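You operate a simulated robot arm through the tools that you are given. There is no shell and no other tool. Be economical: measure what you need, move in short steps, check, and stop when the job is done.

The job below is to be done with a simulated robot arm. You get a single attempt, and the scene is never put back.

Task
Test stop button 2 on the running line, then reset.
Fine: use the button box: start, push stop button 2 once, twist it free, reset; leave the line standing.

It is judged by the outcome, as a careful person would: the job done as asked, and still so three seconds after it is handed in. It fails if anything else is knocked over, pushed out of place, dropped, spilled or broken.

Robot
A 7-joint arm with a fingered hand, fixed in place. Base frame: the origin is at the foot of the arm, x ahead of it, y to its left, z up. Readings come in m, degrees, newtons and seconds.
Its first joint turns from -166.0 to 166.0 degrees. Payload 3.7 kg.
The TCP is the grasp point between the finger pads, 0.025 m short of the fingertips. In the tool frame z runs along the fingers and y along their closing line. Largest opening 0.088 m; the body of the gripper starts 0.029 m behind the TCP. The gripper is a hand of 5 fingers: y runs from the thumb to the fingers, the wrist lies at [-0.013, -0.106, -0.174] in the tool frame.
Orientation is told as [roll, pitch, yaw] about the base's x, y, z axes, in that order, counted from this pose: with the fingers straight down and the wrist toward the robot, the tool's x, y and z point along [0, 1, 0], [1, 0, 0] and [0, 0, -1] of the base frame.

Tools
- The arm moves only by the tool apply_moves. Its argument "motion" is a list of rows, each an object of numbers (a shift or turn left out is 0): "x", "y", "z": the shift along the tool's x, y, z in m; "ax", "ay", "az": the turn, a rotation vector about the tool's x, y, z in degrees. In form: [{"x": .., "y": .., "z": .., "ax": .., "ay": .., "az": ..}, ...]. A call has 1 to 12 rows; each row shifts and turns the commanded pose from where the row before left it, along the tool's axes as they then stand. Rows are played at 5 a second. More than 0.05 m and 8.6 degrees between two rows, and nothing of the call is played. Where a pose cannot be reached the arm comes as near as it can. A force on the tool above 40 N (or 10 N above the force at the start of the call, whichever is more), or a blocked arm, ends the call early, and 0.2 s more pass. In this call time passes only in rows, and 0.2 s behind the last. The reply holds the time, the measured pose of the TCP, the force on the tool along the base axes, the opening and the grip force, in the units named above and with some noise, with the torque about the TCP (base axes, N m) and any sound that the robot's microphone picked up.
- Cameras (640 x 400 px; columns grow to the right, rows downward): "scene" is fixed at [0.0507, 0.4994, 1.7925]; the picture's right is [-0.39, -0.92, 0.00], its down [-0.59, 0.25, -0.77] and it looks along [0.71, -0.30, -0.64] (base axes); focal length 332 px, centre (320, 200). "wrist" rides on the gripper at [0.059, -0.079, -0.105] in the tool frame; the picture's right is [-0.73, 0.32, -0.61], its down [-0.62, -0.68, 0.38] and it looks along [-0.29, 0.66, 0.70] (tool axes); focal length 234 px, centre (320, 200). There is no depth. A picture from a camera that has moved, and an enlarged one, comes with that camera's place and axes in the base frame and with its lens.
- capture(camera): a new picture of that camera. No time passes.
- set_fingers(index, middle, ring, little, thumb_bend, thumb_turn): sets how far each is bent, from 0 (flat) to 1 (curled in); at 0.3 the hand is open as for a grip, at 0.7 the pads meet at the TCP. One left out holds its place. A second passes; each finger stops where it meets its share of the squeeze, and holds until it gets a number again. It is the only way to open and close the hand. It gives what a move gives, with no picture; readings hold the bend of each and the force on index, middle, ring, little, thumb and palm. thumb_turn goes from beside the hand (0) to across from the fingers (1), as for a grip.
- close_up(camera, box): a new picture of the part [left, top, right, bottom] of that camera's present view, enlarged. No time passes.
- sign_off(): hands the job in; it is judged then, once.

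Go step by step. Nothing tells you positions but the pictures and the camera data: compare them with the known pose of the tool, close in by small moves and look again before you grip or let go. The budget is 120 turns and 76 pictures, counting those below and the enlarged ones. Unless the task says otherwise, let go and move clear before handing in, and close with one line.

The tools are called after "Call:" as a command line: name --argument value ..., lists and objects as JSON in quotes. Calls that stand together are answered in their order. apply_moves: Moves the arm, as the interface text tells. Its arguments: {"type":"object","properties":{"motion":{"type":"array"}},"required":["motion"]} The other tools are called the same way: set_fingers (index, middle, ring, little, thumb_bend, thumb_turn) moves the fingers one by one; capture (camera) takes a picture; close_up (camera, box) takes an enlarged picture of a part of a camera's view; sign_off () hands the job in.

At the start:

```text
t: 0.0
ee_pos: [0.4747, 0.0561, 1.4654]
tcp_rot: [0.1, -0.1, 0.0]
contact_force: [-0.1, -0.1, -1.1]
torque: [0.03, 0.02, -0.01]
finger_gap: 0.0876
grip_force: 0.1
shape: jaw
bend: [0.3, 0.3, 0.3, 0.3, 0.3, 0.98]
finger forces: [0.1, 0.0, 0.0, 0.1, 0.0, 0.0]
```

scene: 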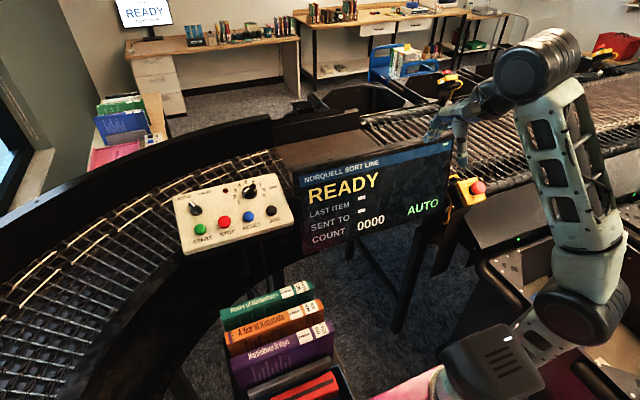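
wrist: 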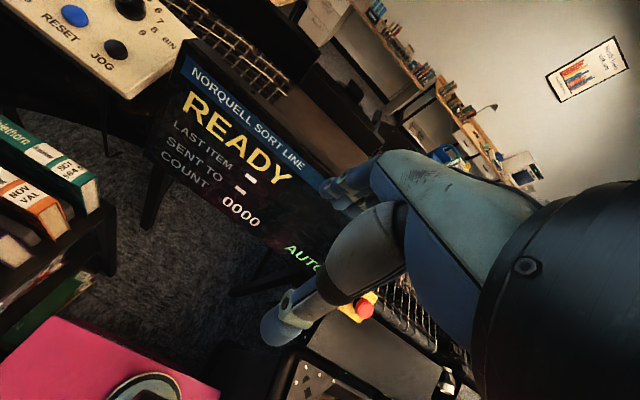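

I see the button box (START, STOP, RESET, JOG and knobs) left of the display, and several yellow emergency stops along the line. I'll enlarge these to read their labels.

Call:
close_up --camera "scene" --box '[165, 165, 305, 255]'

Call:
close_up --camera "scene" --box '[410, 150, 510, 250]'

Call:
close_up --camera "scene" --box '[400, 40, 640, 140]'

```text
4.44 times, centred on (235, 210) of scene
camera zoom: at [0.0507, 0.4994, 1.7925], right [-0.39, -0.92, 0.0], down [-0.59, 0.25, -0.77], along [0.71, -0.3, -0.64], focal length 1478 px, centre (698, 156)
```

zoom: 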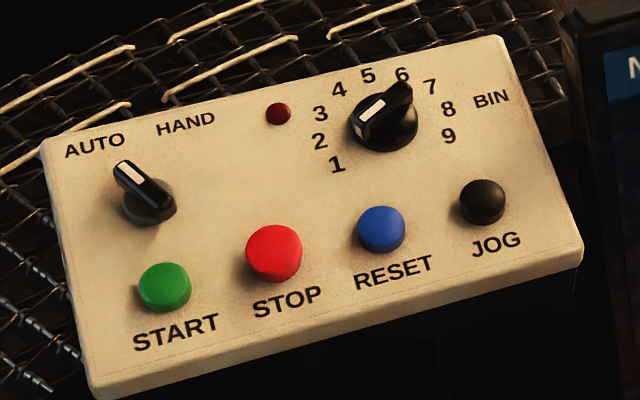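

```text
4.00 times, centred on (460, 200) of scene
camera zoom: at [0.0507, 0.4994, 1.7925], right [-0.39, -0.92, 0.0], down [-0.59, 0.25, -0.77], along [0.71, -0.3, -0.64], focal length 1330 px, centre (-240, 200)
```

zoom: 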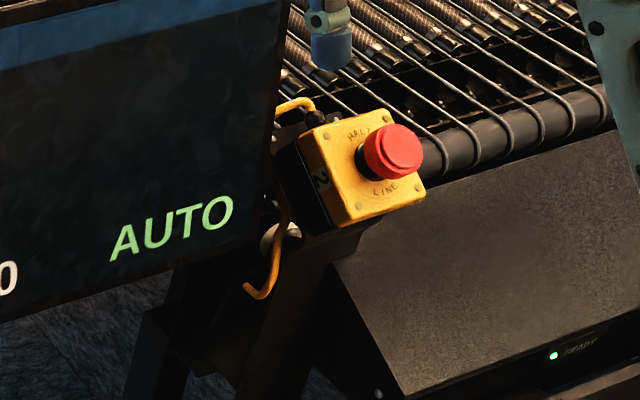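

```text
2.67 times, centred on (520, 90) of scene
camera zoom: at [0.0507, 0.4994, 1.7925], right [-0.39, -0.92, 0.0], down [-0.59, 0.25, -0.77], along [0.71, -0.3, -0.64], focal length 886 px, centre (-213, 493)
```

zoom: 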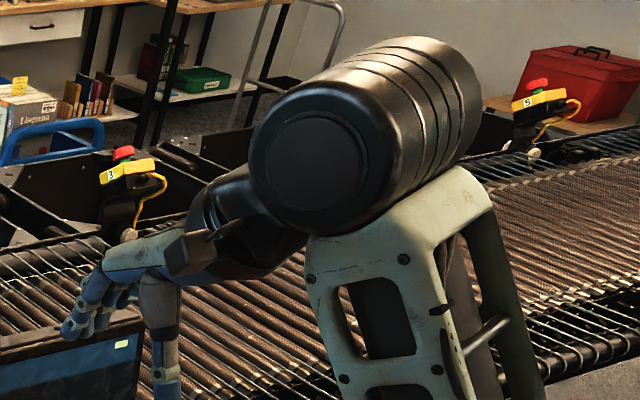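

Stop 2 is the near yellow box, at roughly (0.62, -0.28, 1.155). The button row is at x≈0.674, z≈1.24, with START at y≈0.54 and RESET at y≈0.426. I'll form a pointing finger and look at where its tip is.

Call:
set_fingers --index 0 --middle 1 --ring 1 --little 1 --thumb_bend 0.9 --thumb_turn 0.5

Call:
capture --camera "wrist"

Call:
close_up --camera "scene" --box '[380, 50, 540, 210]'

```text
t: 1.0
ee_pos: [0.4735, 0.0556, 1.4656]
tcp_rot: [0.2, -0.1, 0.0]
contact_force: [-0.3, 0.4, -0.5]
torque: [-0.03, 0.03, -0.02]
finger_gap: 0.0486
grip_force: 0.0
shape: fingers
bend: [0.0, 1.0, 1.0, 1.0, 0.9, 0.51]
finger forces: [0.0, 0.1, 0.0, 0.0, 0.0, 0.0]
```

```text
70 pictures are left
camera wrist: at [0.3938, 0.1163, 1.5702], right [0.32, -0.73, 0.61], down [-0.68, -0.62, -0.39], along [0.66, -0.29, -0.7], focal length 234 px, centre (320, 200)
```

wrist: 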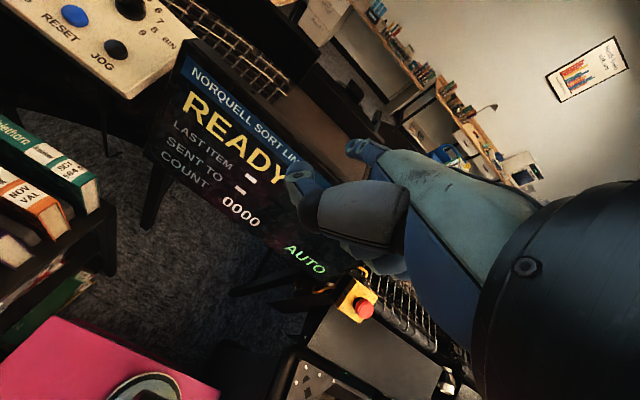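

```text
2.50 times, centred on (460, 130) of scene
camera zoom: at [0.0507, 0.4994, 1.7925], right [-0.39, -0.92, 0.0], down [-0.59, 0.25, -0.77], along [0.71, -0.3, -0.64], focal length 831 px, centre (-30, 375)
```

zoom: 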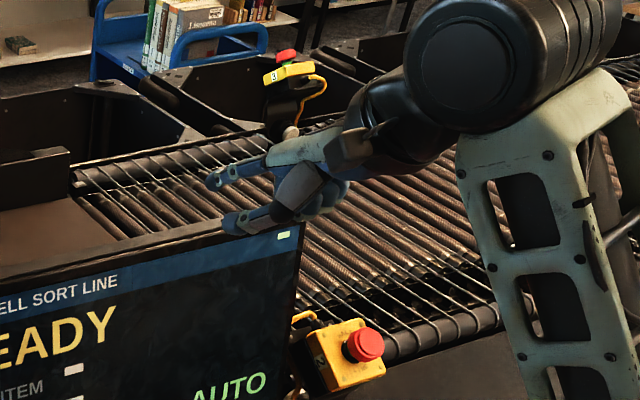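

The flat index points about 45° forward. I'll try index at 0.3, which should point more downward, with the thumb out of the way.

Call:
set_fingers --index 0.25 --thumb_bend 0.6 --thumb_turn 0

Call:
capture --camera "wrist"

Call:
close_up --camera "scene" --box '[400, 60, 500, 140]'

```text
t: 2.0
ee_pos: [0.4739, 0.0563, 1.4662]
tcp_rot: [0.3, 0.0, -0.1]
contact_force: [0.4, 0.3, 0.2]
torque: [-0.01, -0.01, -0.01]
finger_gap: 0.091
grip_force: 0.0
shape: fingers
bend: [0.25, 1.0, 1.0, 1.0, 0.6, 0.0]
finger forces: [0.0, 0.1, 0.0, 0.0, 0.1, 0.0]
```

```text
68 pictures are left
camera wrist: at [0.3938, 0.1163, 1.5702], right [0.32, -0.73, 0.61], down [-0.68, -0.62, -0.39], along [0.66, -0.29, -0.7], focal length 234 px, centre (320, 200)
```

wrist: 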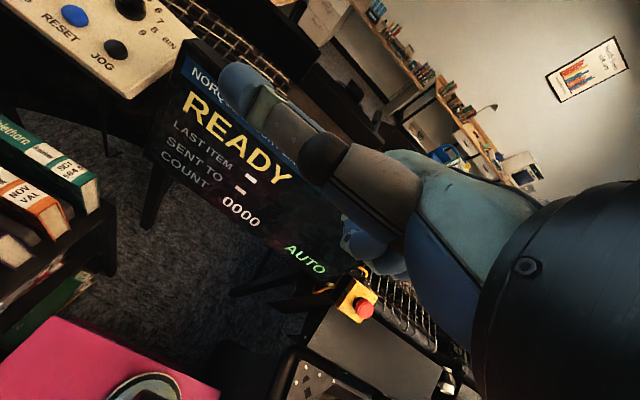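

```text
5.00 times, centred on (450, 100) of scene
camera zoom: at [0.0507, 0.4994, 1.7925], right [-0.39, -0.92, 0.0], down [-0.59, 0.25, -0.77], along [0.71, -0.3, -0.64], focal length 1662 px, centre (-330, 700)
```

zoom: 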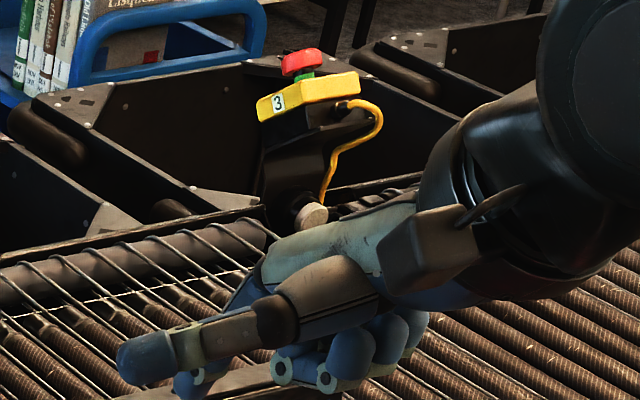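

The thumb now lies beside the index finger and hides it. I'll fold it across the palm instead.

Call:
set_fingers --thumb_bend 1 --thumb_turn 1

Call:
capture --camera "wrist"

Call:
close_up --camera "scene" --box '[400, 60, 500, 140]'

```text
t: 3.0
ee_pos: [0.4735, 0.0554, 1.4664]
tcp_rot: [0.2, -0.1, 0.0]
contact_force: [-0.3, 0.5, 0.2]
torque: [0.01, 0.03, -0.03]
finger_gap: 0.023
grip_force: 0.0
shape: fingers
bend: [0.25, 1.0, 1.0, 1.0, 1.0, 1.0]
finger forces: [0.0, 0.0, 0.1, 0.0, 0.0, 0.1]
```

```text
66 pictures are left
camera wrist: at [0.3938, 0.1163, 1.5702], right [0.32, -0.73, 0.61], down [-0.68, -0.62, -0.39], along [0.66, -0.29, -0.7], focal length 234 px, centre (320, 200)
```

wrist: 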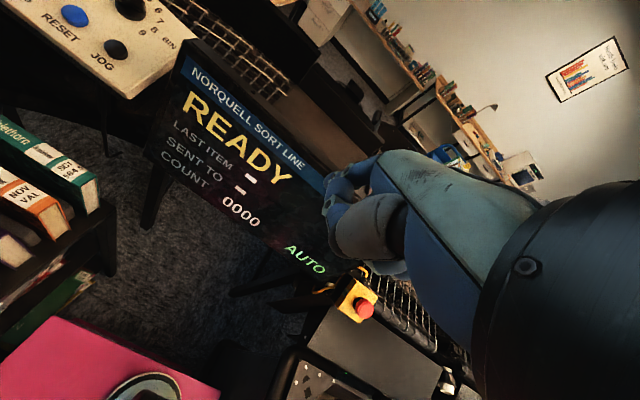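

```text
5.00 times, centred on (450, 100) of scene
camera zoom: at [0.0507, 0.4994, 1.7925], right [-0.39, -0.92, 0.0], down [-0.59, 0.25, -0.77], along [0.71, -0.3, -0.64], focal length 1662 px, centre (-330, 700)
```

zoom: 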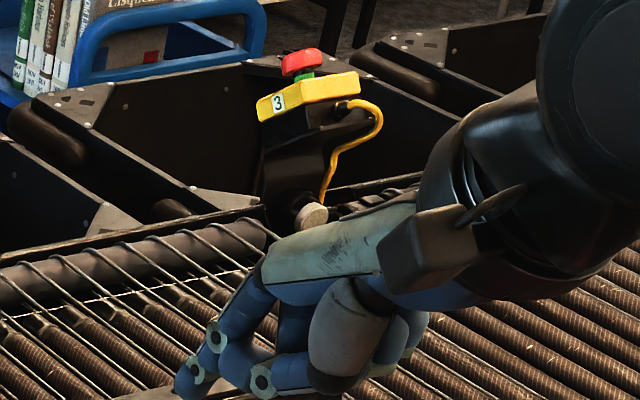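

Call:
close_up --camera "wrist" --box '[290, 130, 450, 290]'

```text
2.50 times, centred on (370, 210) of wrist
camera zoom: at [0.3938, 0.1163, 1.5702], right [0.32, -0.73, 0.61], down [-0.68, -0.62, -0.39], along [0.66, -0.29, -0.7], focal length 585 px, centre (195, 175)
```

zoom: 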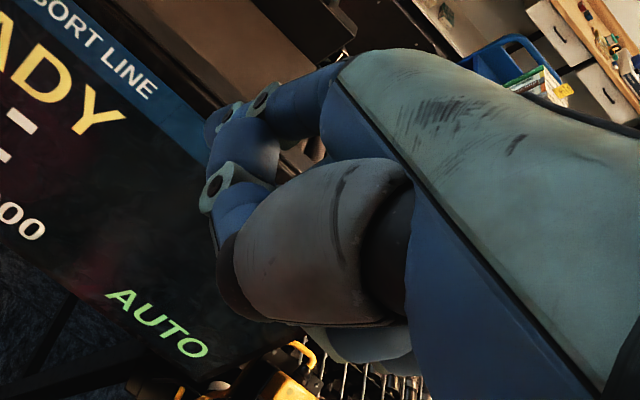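

Index at 0 gives a cleaner pointer. I'll straighten it, tilt the hand so the finger points more downward, and travel at height toward START.

Call:
set_fingers --index 0

Call:
apply_moves --motion '[{"x": 0.04, "ax": 7}, {"x": 0.04, "ax": 7}, {"x": 0.04, "ax": 7}, {"x": 0.04, "ax": 7}, {"x": 0.045}, {"x": 0.045}, {"x": 0.045}, {"x": 0.045}, {"x": 0.045}, {"x": 0.045}, {"x": 0.045}]'

Call:
capture --camera "wrist"

Call:
capture --camera "scene"

```text
t: 4.0
ee_pos: [0.4742, 0.0558, 1.4656]
tcp_rot: [0.2, -0.1, 0.1]
contact_force: [0.2, -0.1, 1.1]
torque: [0.01, 0.0, -0.03]
finger_gap: 0.0357
grip_force: 0.0
shape: fingers
bend: [0.0, 1.0, 1.0, 1.0, 1.0, 1.0]
finger forces: [0.0, 0.0, 0.0, 0.0, 0.1, 0.1]
```

```text
t: 6.4
ee_pos: [0.5596, 0.2152, 1.3768]
tcp_rot: [0.2, 19.5, 0.1]
contact_force: [-0.1, 0.4, -0.4]
torque: [0.03, 0.03, 0.02]
finger_gap: 0.0362
grip_force: 0.1
shape: fingers
bend: [0.0, 1.0, 1.0, 1.0, 1.0, 1.0]
finger forces: [0.0, 0.0, 0.0, 0.1, 0.0, 0.0]
out of reach, approached as far as the arm can: row 1, 2, 3, 4, 5, 6, 7, 8, 9, 10, 11
```

```text
63 pictures are left
camera wrist: at [0.5189, 0.2763, 1.5], right [0.51, -0.73, 0.46], down [-0.77, -0.62, -0.14], along [0.39, -0.29, -0.88], focal length 234 px, centre (320, 200)
```

wrist: 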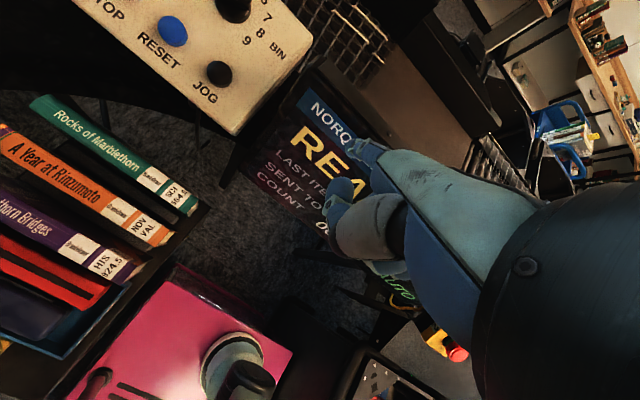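

```text
62 pictures are left
```

scene: 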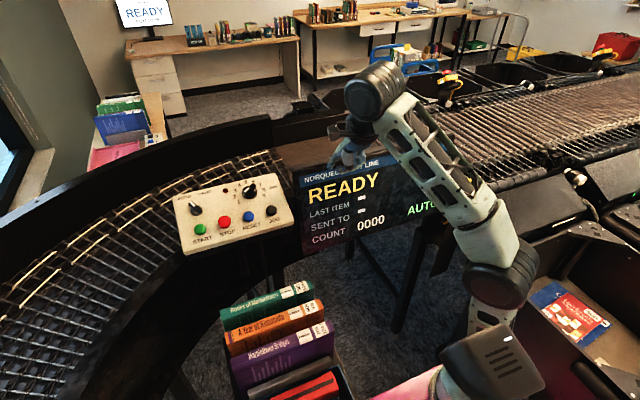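

The tilted pose was not reachable at that height, and the arm drifted lower and forward. I'll check how the commanded pose now stands with a small lateral move.

Call:
apply_moves --motion '[{"x": 0.03}]'

```text
t: 6.8
ee_pos: [0.5555, 0.2238, 1.3761]
tcp_rot: [0.4, 19.3, 0.1]
contact_force: [1.0, -0.1, -0.8]
torque: [-0.01, 0.01, 0.02]
finger_gap: 0.0359
grip_force: 0.1
shape: fingers
bend: [0.0, 1.0, 1.0, 1.0, 1.0, 1.0]
finger forces: [0.0, 0.0, 0.0, 0.0, 0.0, 0.1]
out of reach, approached as far as the arm can: row 1
```

I'll undo the tilt and see whether the arm gets back into free range.

Call:
apply_moves --motion '[{"ax": -7}, {"ax": -7}, {"ax": -5.3}]'

```text
t: 7.6
ee_pos: [0.5569, 0.2251, 1.3749]
tcp_rot: [0.1, 0.3, 0.0]
contact_force: [0.2, 0.4, -0.1]
torque: [-0.04, -0.07, -0.01]
finger_gap: 0.036
grip_force: 0.0
shape: fingers
bend: [0.0, 1.0, 1.0, 1.0, 1.0, 1.0]
finger forces: [0.0, 0.1, 0.0, 0.0, 0.0, 0.1]
```

Now I'll yaw the hand with the arm's azimuth while moving left, then test tilt.

Call:
apply_moves --motion '[{"az": -8}, {"az": -8}, {"az": -8}, {"az": -8}, {"x": 0.034, "y": 0.021}, {"x": 0.034, "y": 0.021}, {"x": 0.034, "y": 0.021}, {"x": 0.034, "y": 0.021}, {"x": 0.034, "y": 0.021}]'

Call:
apply_moves --motion '[{"ax": 7}, {"ax": 7}, {"ax": 7}]'

```text
t: 9.6
ee_pos: [0.5768, 0.4112, 1.3755]
tcp_rot: [0.3, 0.3, 29.2]
contact_force: [-6.0, 3.9, 1.2]
torque: [-0.26, -0.45, -0.14]
finger_gap: 0.036
grip_force: 0.1
shape: fingers
bend: [0.0, 1.0, 1.0, 1.0, 1.0, 1.0]
finger forces: [0.0, 0.0, 0.0, 0.0, 0.1, 0.0]
```

```text
t: 10.4
ee_pos: [0.5533, 0.4177, 1.3693]
tcp_rot: [0.1, 7.5, 32.0]
contact_force: [0.2, 0.0, 0.1]
torque: [0.0, 0.02, 0.03]
finger_gap: 0.036
grip_force: 0.1
shape: fingers
bend: [0.0, 1.0, 1.0, 1.0, 1.0, 1.0]
finger forces: [0.0, 0.0, 0.0, 0.0, 0.0, 0.0]
out of reach, approached as far as the arm can: row 1, 2, 3
```

Tilt is limited to about 7° here. I'll bend the index slightly instead and look.

Call:
set_fingers --index 0.12

Call:
capture --camera "wrist"

Call:
close_up --camera "scene" --box '[160, 90, 360, 260]'

```text
t: 11.4
ee_pos: [0.5541, 0.4182, 1.3672]
tcp_rot: [0.3, 7.3, 31.9]
contact_force: [0.2, -0.6, 0.8]
torque: [0.0, -0.02, 0.02]
finger_gap: 0.029
grip_force: 0.0
shape: fingers
bend: [0.12, 1.0, 1.0, 1.0, 1.0, 1.0]
finger forces: [0.0, 0.1, 0.1, 0.1, 0.1, 0.0]
```

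```text
61 pictures are left
camera wrist: at [0.4669, 0.4345, 1.4818], right [0.72, -0.41, 0.56], down [-0.28, -0.91, -0.3], along [0.63, 0.06, -0.78], focal length 234 px, centre (320, 200)
```

wrist: 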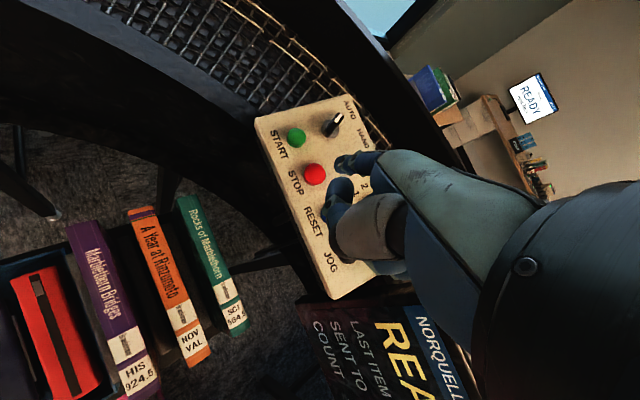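

```text
2.35 times, centred on (260, 175) of scene
camera zoom: at [0.0507, 0.4994, 1.7925], right [-0.39, -0.92, 0.0], down [-0.59, 0.25, -0.77], along [0.71, -0.3, -0.64], focal length 782 px, centre (461, 259)
```

zoom: 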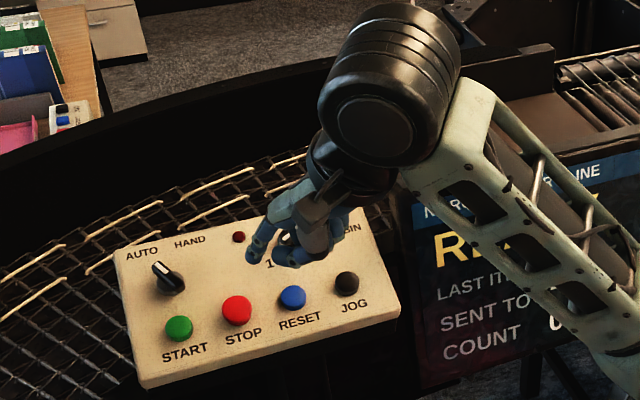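

The index tip is around (0.603, 0.466, 1.358) and START around (0.663, 0.541, 1.249). I'll descend partway toward START and try more tilt there.

Call:
apply_moves --motion '[{"x": 0.015, "y": 0.027, "z": 0.02}, {"x": 0.015, "y": 0.027, "z": 0.02}, {"ax": 7}, {"ax": 7}]'

```text
t: 12.4
ee_pos: [0.5539, 0.4579, 1.3243]
tcp_rot: [-0.7, 12.4, 32.0]
contact_force: [1.6, -0.1, -0.4]
torque: [0.04, 0.01, -0.02]
finger_gap: 0.0288
grip_force: 0.1
shape: fingers
bend: [0.12, 1.0, 1.0, 1.0, 1.0, 1.0]
finger forces: [0.0, 0.1, 0.1, 0.1, 0.0, 0.0]
out of reach, approached as far as the arm can: row 3, 4
```

Lower gives more tilt (12°). Let me look at both views here.

Call:
capture --camera "wrist"

Call:
close_up --camera "scene" --box '[160, 130, 320, 260]'

```text
59 pictures are left
camera wrist: at [0.4743, 0.481, 1.443], right [0.76, -0.37, 0.53], down [-0.3, -0.93, -0.22], along [0.58, 0.01, -0.82], focal length 234 px, centre (320, 200)
```

wrist: 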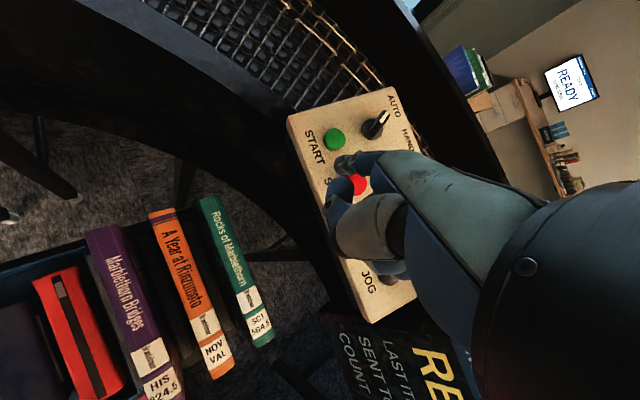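

```text
3.08 times, centred on (240, 195) of scene
camera zoom: at [0.0507, 0.4994, 1.7925], right [-0.39, -0.92, 0.0], down [-0.59, 0.25, -0.77], along [0.71, -0.3, -0.64], focal length 1023 px, centre (566, 215)
```

zoom: 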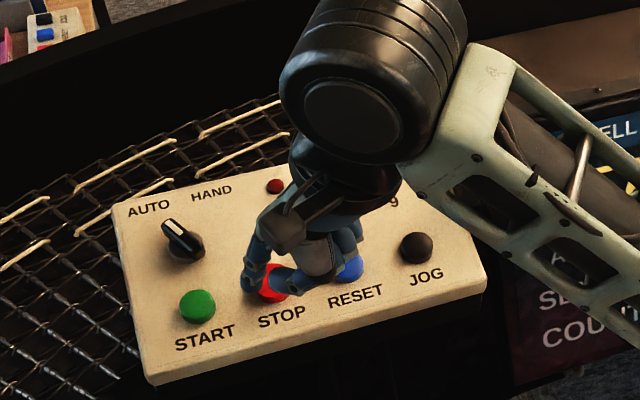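

The curled fingers sit close to the tip's height. A better pointer is index bent downward with the other fingers flat forward and up, so I'll raise, untilt and try that.

Call:
apply_moves --motion '[{"z": -0.035, "ax": -6}, {"z": -0.035, "ax": -6}]'

Call:
set_fingers --index 0.45 --middle 0 --ring 0 --little 0 --thumb_bend 0 --thumb_turn 0

Call:
capture --camera "wrist"

Call:
close_up --camera "scene" --box '[160, 100, 320, 260]'

```text
t: 13.0
ee_pos: [0.5512, 0.4507, 1.3681]
tcp_rot: [-0.6, 0.4, 32.1]
contact_force: [0.5, 1.5, -1.0]
torque: [-0.06, 0.06, 0.0]
finger_gap: 0.0288
grip_force: 0.1
shape: fingers
bend: [0.12, 1.0, 1.0, 1.0, 1.0, 1.0]
finger forces: [0.0, 0.0, 0.0, 0.0, 0.0, 0.1]
out of reach, approached as far as the arm can: row 1, 2
```

```text
t: 14.0
ee_pos: [0.5501, 0.4488, 1.3688]
tcp_rot: [-0.6, 0.4, 32.1]
contact_force: [0.7, 0.6, -0.1]
torque: [0.01, -0.04, 0.01]
finger_gap: 0.1227
grip_force: 0.1
shape: fingers
bend: [0.45, 0.0, 0.0, 0.0, 0.0, 0.0]
finger forces: [0.0, 0.1, 0.1, 0.0, 0.0, 0.1]
```

```text
57 pictures are left
camera wrist: at [0.4513, 0.4608, 1.4731], right [0.66, -0.44, 0.61], down [-0.25, -0.89, -0.37], along [0.71, 0.09, -0.7], focal length 234 px, centre (320, 200)
```

wrist: 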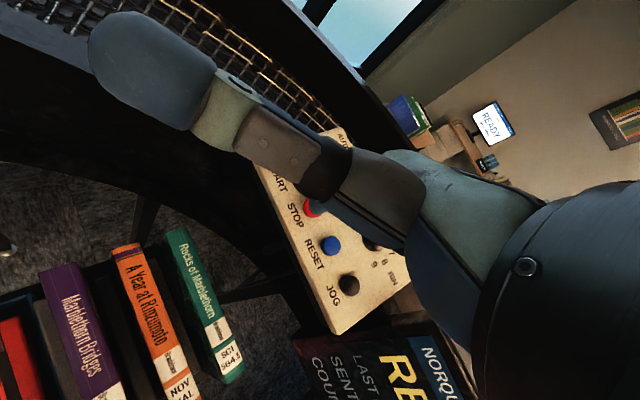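

```text
2.50 times, centred on (240, 180) of scene
camera zoom: at [0.0507, 0.4994, 1.7925], right [-0.39, -0.92, 0.0], down [-0.59, 0.25, -0.77], along [0.71, -0.3, -0.64], focal length 831 px, centre (520, 250)
```

zoom: 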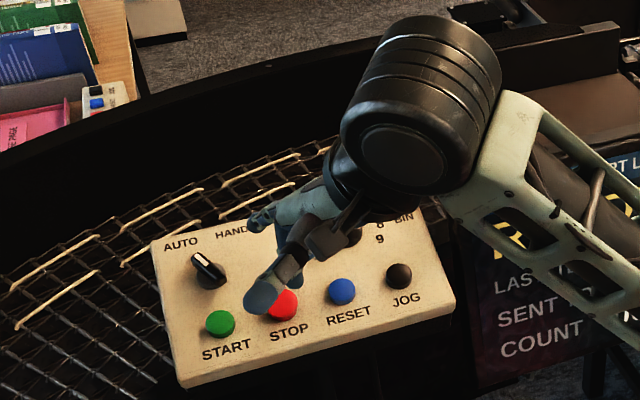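

The thumb sticks out sideways and blocks the view. I'll turn it opposite and keep it straight.

Call:
set_fingers --thumb_bend 0 --thumb_turn 1

Call:
capture --camera "wrist"

Call:
close_up --camera "scene" --box '[180, 130, 300, 250]'

```text
t: 15.0
ee_pos: [0.5508, 0.449, 1.3691]
tcp_rot: [-0.6, 0.4, 32.1]
contact_force: [-0.2, -0.3, 0.3]
torque: [0.01, 0.02, -0.01]
finger_gap: 0.0849
grip_force: 0.1
shape: fingers
bend: [0.45, 0.0, 0.0, 0.0, 0.0, 0.95]
finger forces: [0.0, 0.0, 0.0, 0.1, 0.0, 0.0]
```

```text
55 pictures are left
camera wrist: at [0.4513, 0.4608, 1.4731], right [0.66, -0.44, 0.61], down [-0.25, -0.89, -0.37], along [0.71, 0.09, -0.7], focal length 234 px, centre (320, 200)
```

wrist: 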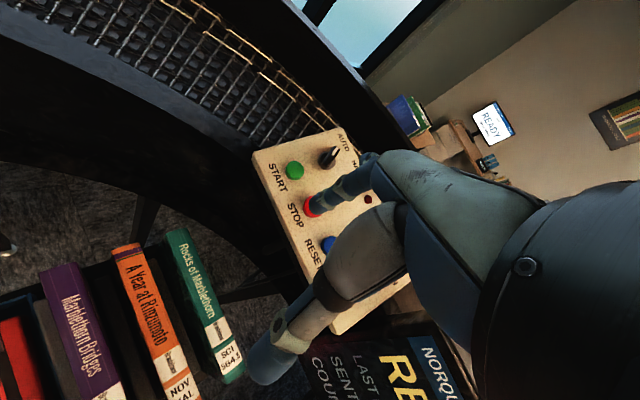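

```text
3.33 times, centred on (240, 190) of scene
camera zoom: at [0.0507, 0.4994, 1.7925], right [-0.39, -0.92, 0.0], down [-0.59, 0.25, -0.77], along [0.71, -0.3, -0.64], focal length 1108 px, centre (587, 233)
```

zoom: 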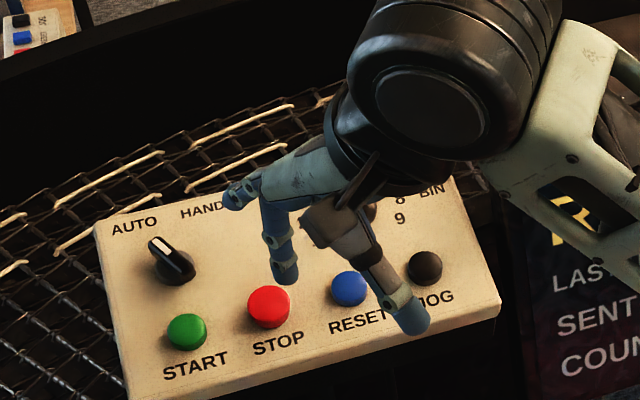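

This pose works well: the index points down, the other fingers stay forward and above, and the thumb is clear behind. I'll yaw back to 0 and pitch the hand slightly up so the flat fingers clear the AUTO/HAND knob, then move to hover over START.

Call:
apply_moves --motion '[{"az": 8}, {"az": 8}, {"az": 8}, {"az": 8}, {"ax": -6}, {"ax": -6}, {"x": 0.026, "y": 0.0194, "z": 0.0212}, {"x": 0.026, "y": 0.0194, "z": 0.0212}, {"x": 0.026, "y": 0.0194, "z": 0.0212}]'

Call:
capture --camera "wrist"

Call:
close_up --camera "scene" --box '[160, 140, 280, 260]'

```text
t: 17.0
ee_pos: [0.6145, 0.5166, 1.3004]
tcp_rot: [-0.6, -12.0, 0.2]
contact_force: [-0.7, -0.9, -0.1]
torque: [0.0, -0.02, 0.02]
finger_gap: 0.0849
grip_force: 0.0
shape: fingers
bend: [0.45, 0.0, 0.0, 0.0, 0.0, 0.95]
finger forces: [0.0, 0.0, 0.0, 0.1, 0.1, 0.1]
out of reach, approached as far as the arm can: row 2, 3
```

```text
53 pictures are left
camera wrist: at [0.5138, 0.5779, 1.3861], right [0.19, -0.72, 0.67], down [-0.59, -0.63, -0.51], along [0.79, -0.29, -0.54], focal length 234 px, centre (320, 200)
```

wrist: 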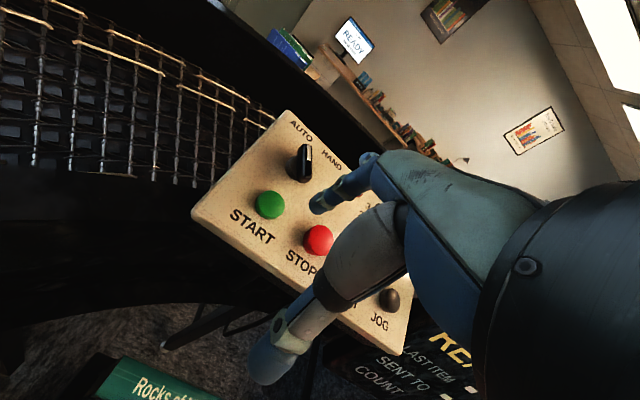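

```text
3.33 times, centred on (220, 200) of scene
camera zoom: at [0.0507, 0.4994, 1.7925], right [-0.39, -0.92, 0.0], down [-0.59, 0.25, -0.77], along [0.71, -0.3, -0.64], focal length 1108 px, centre (653, 200)
```

zoom: 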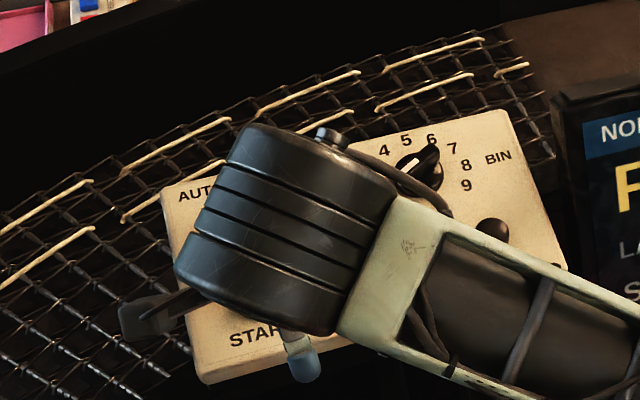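

The scene view is occluded by the arm, so I'll work from the wrist camera. The tip is at about (0.644, 0.530, 1.287) and START at about (0.658, 0.544, 1.252). I'll align and come down 2 cm.

Call:
apply_moves --motion '[{"x": 0.0145, "y": 0.0137, "z": 0.003}, {"y": -0.0042, "z": 0.0196}]'

Call:
close_up --camera "wrist" --box '[190, 110, 410, 270]'

```text
t: 17.6
ee_pos: [0.6271, 0.5182, 1.2764]
tcp_rot: [-0.8, -11.9, 0.2]
contact_force: [-1.1, 0.4, -0.9]
torque: [0.0, 0.01, -0.02]
finger_gap: 0.0846
grip_force: 0.1
shape: fingers
bend: [0.45, 0.0, 0.0, 0.0, 0.0, 0.95]
finger forces: [0.0, 0.1, 0.1, 0.0, 0.0, 0.0]
out of reach, approached as far as the arm can: row 1
```

```text
2.50 times, centred on (300, 190) of wrist
camera zoom: at [0.5266, 0.58, 1.362], right [0.19, -0.72, 0.67], down [-0.59, -0.63, -0.51], along [0.79, -0.3, -0.54], focal length 585 px, centre (370, 225)
```

zoom: 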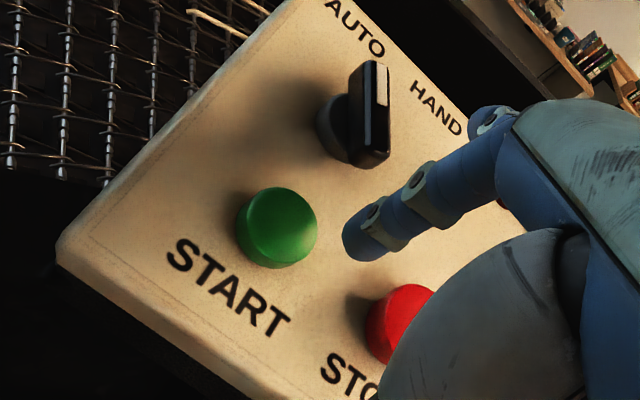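

The arm couldn't move far enough in y at yaw 0. I'll add a small yaw and a little more pitch, and shift again.

Call:
apply_moves --motion '[{"az": -5, "ax": -4}, {"x": 0.006, "az": -3}, {"x": 0.006}]'

Call:
close_up --camera "wrist" --box '[190, 110, 410, 270]'

```text
t: 18.4
ee_pos: [0.6246, 0.5296, 1.277]
tcp_rot: [-2.7, -15.7, 8.6]
contact_force: [0.1, -0.3, -0.4]
torque: [0.02, 0.0, 0.0]
finger_gap: 0.0853
grip_force: 0.0
shape: fingers
bend: [0.45, 0.0, 0.0, 0.0, 0.0, 0.95]
finger forces: [0.0, 0.1, 0.0, 0.1, 0.0, 0.0]
```

```text
2.50 times, centred on (300, 190) of wrist
camera zoom: at [0.5118, 0.58, 1.3527], right [0.24, -0.67, 0.71], down [-0.46, -0.72, -0.52], along [0.86, -0.2, -0.48], focal length 585 px, centre (370, 225)
```

zoom: 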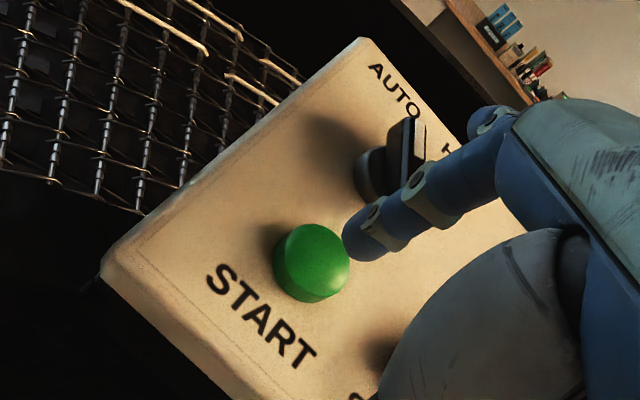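

The tip looks aligned over START, about 1.4 cm above. I'll press down in small steps.

Call:
apply_moves --motion '[{"y": -0.0011, "z": 0.0039}, {"y": -0.0011, "z": 0.0039}, {"y": -0.0011, "z": 0.0039}]'

Call:
close_up --camera "wrist" --box '[190, 110, 410, 270]'

```text
t: 19.2
ee_pos: [0.6251, 0.53, 1.2649]
tcp_rot: [-2.9, -15.7, 8.7]
contact_force: [-0.2, -0.3, 0.7]
torque: [-0.04, -0.03, -0.01]
finger_gap: 0.085
grip_force: 0.0
shape: fingers
bend: [0.45, 0.0, 0.0, 0.0, 0.0, 0.95]
finger forces: [0.0, 0.1, 0.0, 0.0, 0.0, 0.0]
```

```text
2.50 times, centred on (300, 190) of wrist
camera zoom: at [0.5117, 0.5794, 1.3405], right [0.24, -0.67, 0.71], down [-0.46, -0.72, -0.52], along [0.86, -0.2, -0.48], focal length 585 px, centre (370, 225)
```

zoom: 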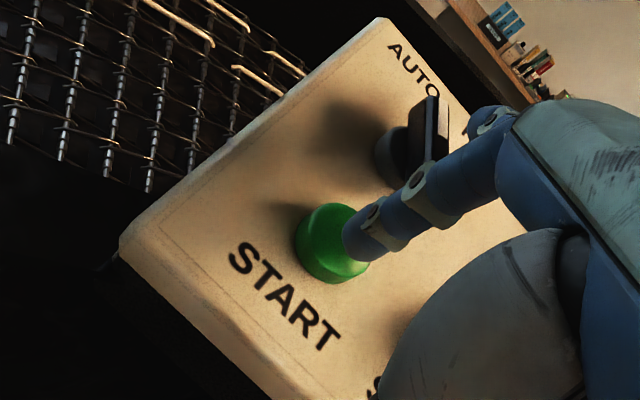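

Not in contact yet. Continuing down a little.

Call:
apply_moves --motion '[{"y": -0.0011, "z": 0.0039}, {"y": -0.0008, "z": 0.0029}]'

Call:
close_up --camera "wrist" --box '[240, 150, 380, 250]'

```text
t: 19.8
ee_pos: [0.6243, 0.5295, 1.2577]
tcp_rot: [-2.8, -15.8, 8.7]
contact_force: [0.6, 0.1, -0.4]
torque: [-0.01, -0.04, -0.02]
finger_gap: 0.0849
grip_force: 0.5
shape: fingers
bend: [0.45, 0.0, 0.0, 0.0, 0.0, 0.95]
finger forces: [0.3, 0.1, 0.0, 0.0, 0.1, 0.0]
```

```text
4.00 times, centred on (310, 200) of wrist
camera zoom: at [0.5114, 0.5794, 1.3335], right [0.24, -0.67, 0.71], down [-0.46, -0.72, -0.52], along [0.86, -0.2, -0.48], focal length 937 px, centre (360, 200)
```

zoom: 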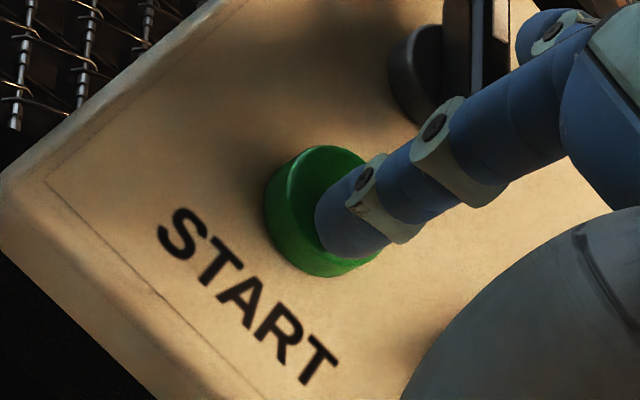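

The index now registers light contact, with the tip on the green cap. I'll press a few millimetres.

Call:
apply_moves --motion '[{"y": -0.0006, "z": 0.0019}, {"y": -0.0006, "z": 0.0019}]'

Call:
close_up --camera "wrist" --box '[240, 150, 380, 250]'

Call:
capture --camera "scene"

```text
t: 20.4
ee_pos: [0.6251, 0.5291, 1.2543]
tcp_rot: [-2.8, -15.8, 8.6]
contact_force: [-0.6, 0.1, 2.6]
torque: [0.05, -0.14, 0.01]
finger_gap: 0.0857
grip_force: 1.7
shape: fingers
bend: [0.44, 0.0, 0.0, 0.0, 0.0, 0.95]
finger forces: [3.3, 0.0, 0.0, 0.0, 0.1, 0.0]
heard: click
```

```text
4.00 times, centred on (310, 200) of wrist
camera zoom: at [0.5116, 0.579, 1.3296], right [0.24, -0.67, 0.71], down [-0.46, -0.72, -0.52], along [0.86, -0.2, -0.48], focal length 937 px, centre (360, 200)
```

zoom: 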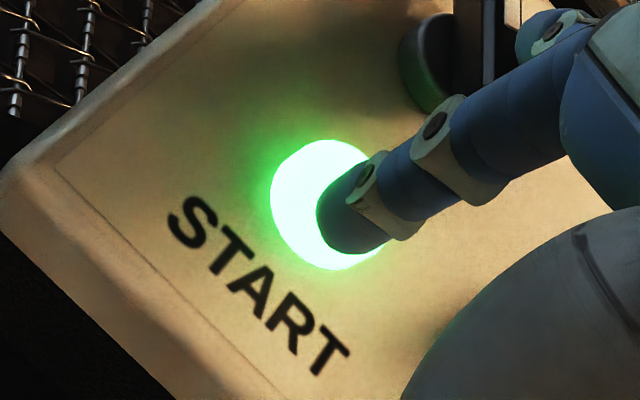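

```text
46 pictures are left
```

scene: 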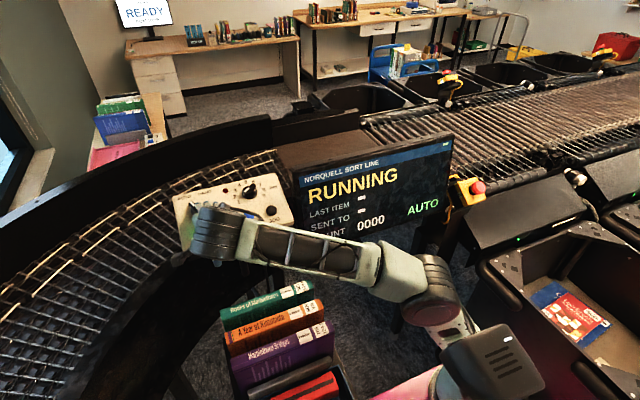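

START worked: the display reads RUNNING. Now I'll lift off and travel across toward stop 2.

Call:
apply_moves --motion '[{"y": 0.008, "z": -0.029}, {"y": 0.008, "z": -0.029}, {"y": 0.008, "z": -0.029}, {"y": 0.008, "z": -0.029}, {"x": -0.03, "y": -0.02, "az": 4}, {"x": -0.045, "y": -0.02, "az": 4}, {"x": -0.045, "y": -0.015}, {"x": -0.045, "y": -0.015}, {"x": -0.045, "y": -0.015}, {"x": -0.045, "y": -0.01}, {"x": -0.045}, {"x": -0.045}]'

Call:
apply_moves --motion '[{"x": -0.045}, {"x": -0.045}, {"x": -0.045}]'

Call:
capture --camera "wrist"

Call:
capture --camera "scene"

```text
t: 23.0
ee_pos: [0.5347, 0.1754, 1.3008]
tcp_rot: [-0.6, -16.0, 0.2]
contact_force: [-0.7, -0.2, -0.1]
torque: [-0.01, -0.02, 0.0]
finger_gap: 0.085
grip_force: 0.2
shape: fingers
bend: [0.45, 0.0, 0.0, 0.0, 0.0, 0.95]
finger forces: [0.0, 0.0, 0.1, 0.0, 0.1, 0.0]
out of reach, approached as far as the arm can: row 3, 4
```

```text
t: 23.8
ee_pos: [0.5367, 0.0358, 1.3036]
tcp_rot: [-0.7, -16.0, 0.3]
contact_force: [0.1, 0.0, -0.7]
torque: [0.0, 0.02, -0.03]
finger_gap: 0.0851
grip_force: 0.1
shape: fingers
bend: [0.45, 0.0, 0.0, 0.0, 0.0, 0.95]
finger forces: [0.0, 0.0, 0.0, 0.0, 0.0, 0.0]
```

```text
45 pictures are left
camera wrist: at [0.4299, 0.0976, 1.3817], right [0.14, -0.72, 0.68], down [-0.55, -0.63, -0.55], along [0.82, -0.29, -0.48], focal length 234 px, centre (320, 200)
```

wrist: 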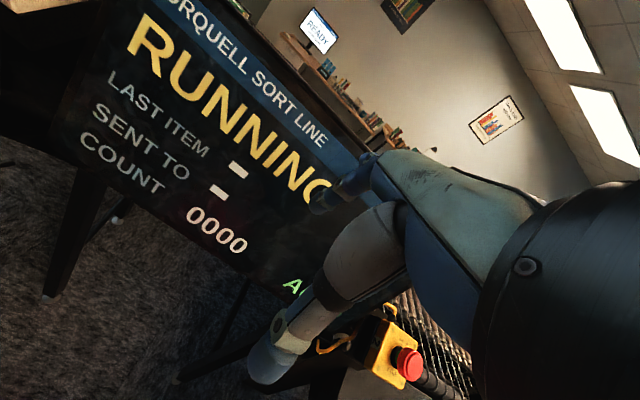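

```text
44 pictures are left
```

scene: 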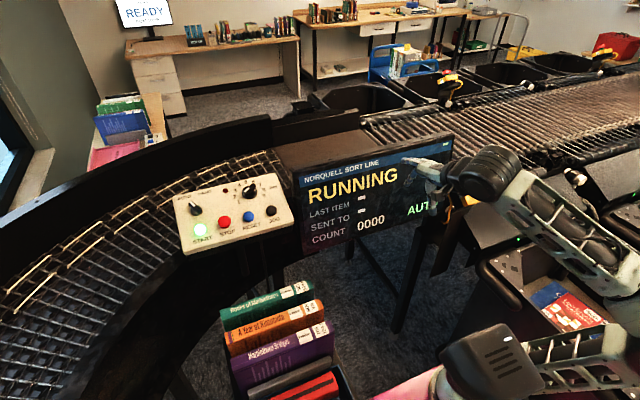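

The line is running. I'll move closer to stop 2 to see its axis from a second viewpoint.

Call:
apply_moves --motion '[{"y": -0.003, "z": -0.0165}, {"x": -0.04, "y": -0.003, "z": -0.0165}, {"x": -0.04, "y": -0.003, "z": -0.0165}, {"x": -0.04, "y": -0.003, "z": -0.0165}, {"x": -0.03}]'

Call:
capture --camera "wrist"

Call:
close_up --camera "scene" --box '[400, 120, 540, 240]'

```text
t: 25.0
ee_pos: [0.5063, -0.1122, 1.3661]
tcp_rot: [-0.5, -16.0, 0.4]
contact_force: [-0.2, 0.1, 0.4]
torque: [0.01, -0.02, 0.02]
finger_gap: 0.085
grip_force: 0.1
shape: fingers
bend: [0.45, 0.0, 0.0, 0.0, 0.0, 0.95]
finger forces: [0.1, 0.0, 0.1, 0.1, 0.0, 0.0]
```

```text
43 pictures are left
camera wrist: at [0.4002, -0.0508, 1.4427], right [0.15, -0.72, 0.68], down [-0.55, -0.63, -0.55], along [0.82, -0.29, -0.49], focal length 234 px, centre (320, 200)
```

wrist: 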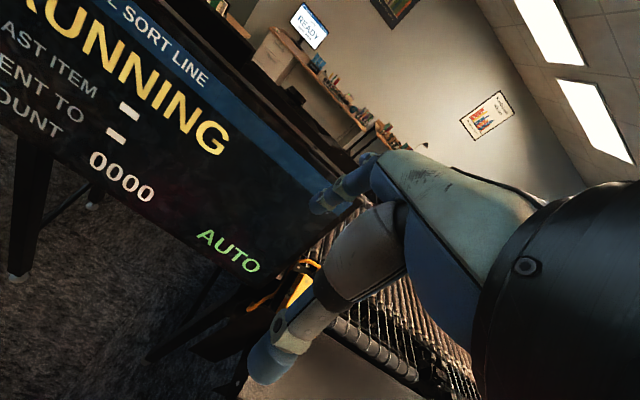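

```text
3.33 times, centred on (470, 180) of scene
camera zoom: at [0.0507, 0.4994, 1.7925], right [-0.39, -0.92, 0.0], down [-0.59, 0.25, -0.77], along [0.71, -0.3, -0.64], focal length 1108 px, centre (-180, 267)
```

zoom: 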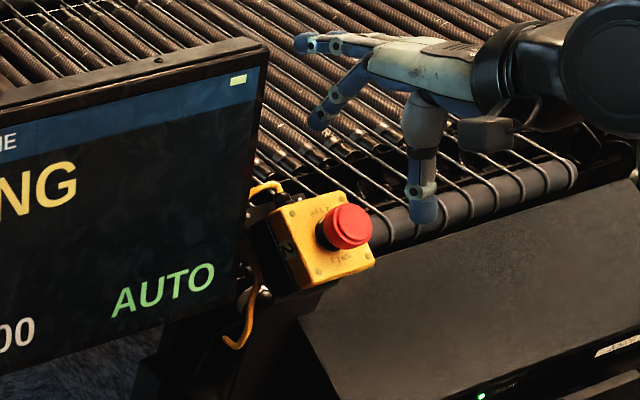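

Stop 2's face normal looks like roughly (-0.63, -0.26, 0.74). With the hand untilted and yawed about +22°, a straight index finger points almost exactly along the push axis. I'll set that pose and look.

Call:
set_fingers --index 0 --middle 1 --ring 1 --little 1 --thumb_bend 1 --thumb_turn 1

Call:
apply_moves --motion '[{"ax": 8}, {"ax": 8}, {"az": -7}, {"az": -7}, {"az": -8}, {"x": -0.045, "y": -0.025}, {"x": -0.045, "y": -0.025, "z": 0.02}, {"x": -0.045, "y": -0.025, "z": 0.02}, {"x": -0.045, "y": -0.025, "z": 0.02}]'

Call:
capture --camera "wrist"

Call:
capture --camera "scene"

```text
t: 26.0
ee_pos: [0.5071, -0.1133, 1.3644]
tcp_rot: [-0.6, -16.0, 0.3]
contact_force: [-0.3, -0.3, -0.2]
torque: [0.0, 0.0, 0.0]
finger_gap: 0.0356
grip_force: 0.0
shape: fingers
bend: [0.0, 1.0, 1.0, 1.0, 1.0, 1.0]
finger forces: [0.0, 0.0, 0.0, 0.1, 0.0, 0.0]
```

```text
refused: row 6 steps farther than a row can; nothing moved
```

```text
41 pictures are left
camera wrist: at [0.4003, -0.0506, 1.4426], right [0.14, -0.72, 0.68], down [-0.55, -0.63, -0.55], along [0.82, -0.29, -0.49], focal length 234 px, centre (320, 200)
```

wrist: 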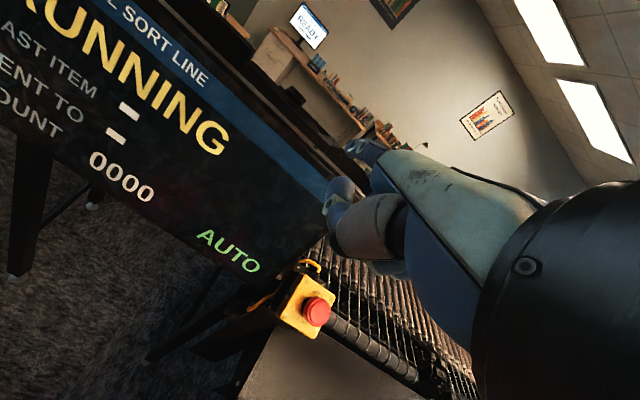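

```text
40 pictures are left
```

scene: 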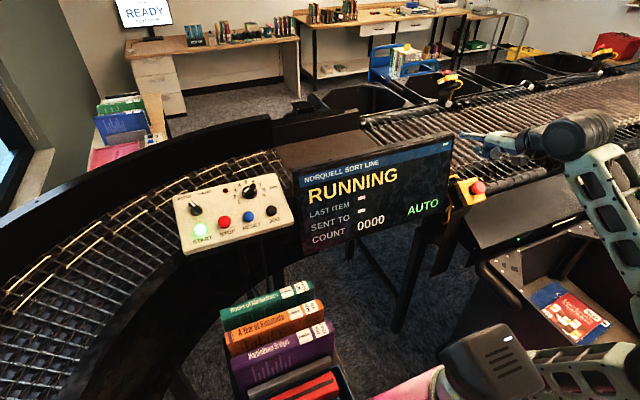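

Call:
close_up --camera "wrist" --box '[250, 250, 370, 350]'

Call:
apply_moves --motion '[{"ax": 8}, {"ax": 8}, {"az": -7}, {"az": -7}, {"az": -8}, {"x": -0.04, "y": -0.02}, {"x": -0.04, "y": -0.02}, {"x": -0.04, "y": -0.02}, {"x": -0.04, "y": -0.02}, {"x": -0.04, "y": -0.02}]'

Call:
capture --camera "wrist"

Call:
close_up --camera "scene" --box '[420, 100, 600, 240]'

```text
4.00 times, centred on (310, 300) of wrist
camera zoom: at [0.4003, -0.0506, 1.4426], right [0.14, -0.72, 0.68], down [-0.55, -0.63, -0.55], along [0.82, -0.29, -0.49], focal length 937 px, centre (360, -200)
```

zoom: 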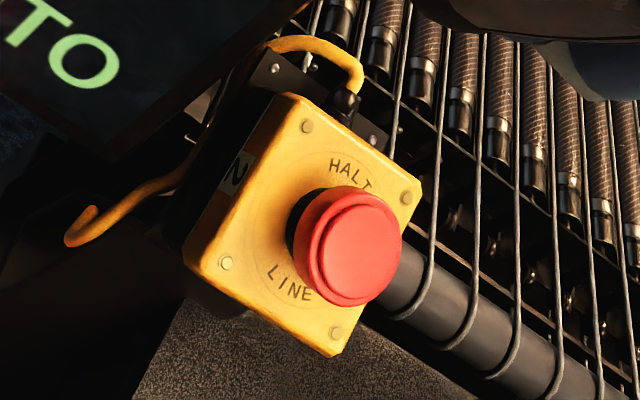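

```text
t: 28.2
ee_pos: [0.4857, -0.3333, 1.368]
tcp_rot: [-0.5, 0.2, 22.1]
contact_force: [1.0, 0.6, -0.7]
torque: [-0.01, 0.02, 0.0]
finger_gap: 0.0357
grip_force: 0.1
shape: fingers
bend: [0.0, 1.0, 1.0, 1.0, 1.0, 1.0]
finger forces: [0.1, 0.0, 0.1, 0.0, 0.0, 0.1]
```

```text
38 pictures are left
camera wrist: at [0.3903, -0.3065, 1.471], right [0.57, -0.54, 0.61], down [-0.4, -0.84, -0.38], along [0.72, -0.03, -0.7], focal length 234 px, centre (320, 200)
```

wrist: 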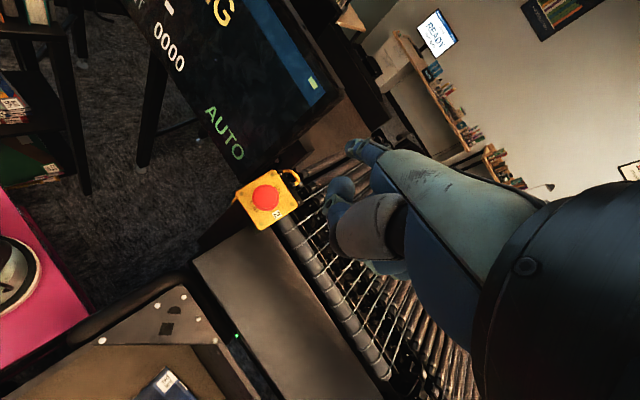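

```text
2.86 times, centred on (510, 170) of scene
camera zoom: at [0.0507, 0.4994, 1.7925], right [-0.39, -0.92, 0.0], down [-0.59, 0.25, -0.77], along [0.71, -0.3, -0.64], focal length 950 px, centre (-223, 286)
```

zoom: 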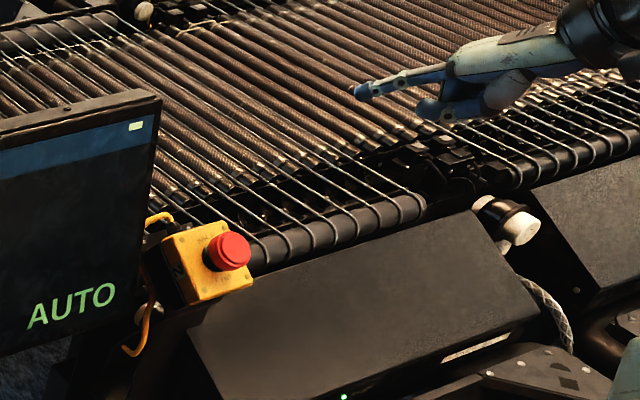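

Call:
close_up --camera "wrist" --box '[210, 150, 330, 250]'

```text
4.00 times, centred on (270, 200) of wrist
camera zoom: at [0.3903, -0.3065, 1.471], right [0.57, -0.54, 0.61], down [-0.4, -0.84, -0.38], along [0.72, -0.03, -0.7], focal length 937 px, centre (520, 200)
```

zoom: 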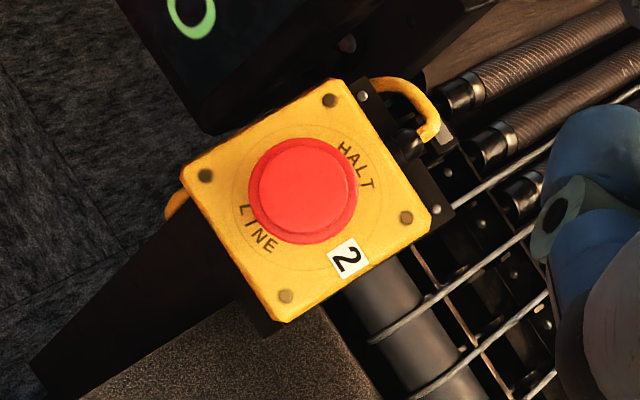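

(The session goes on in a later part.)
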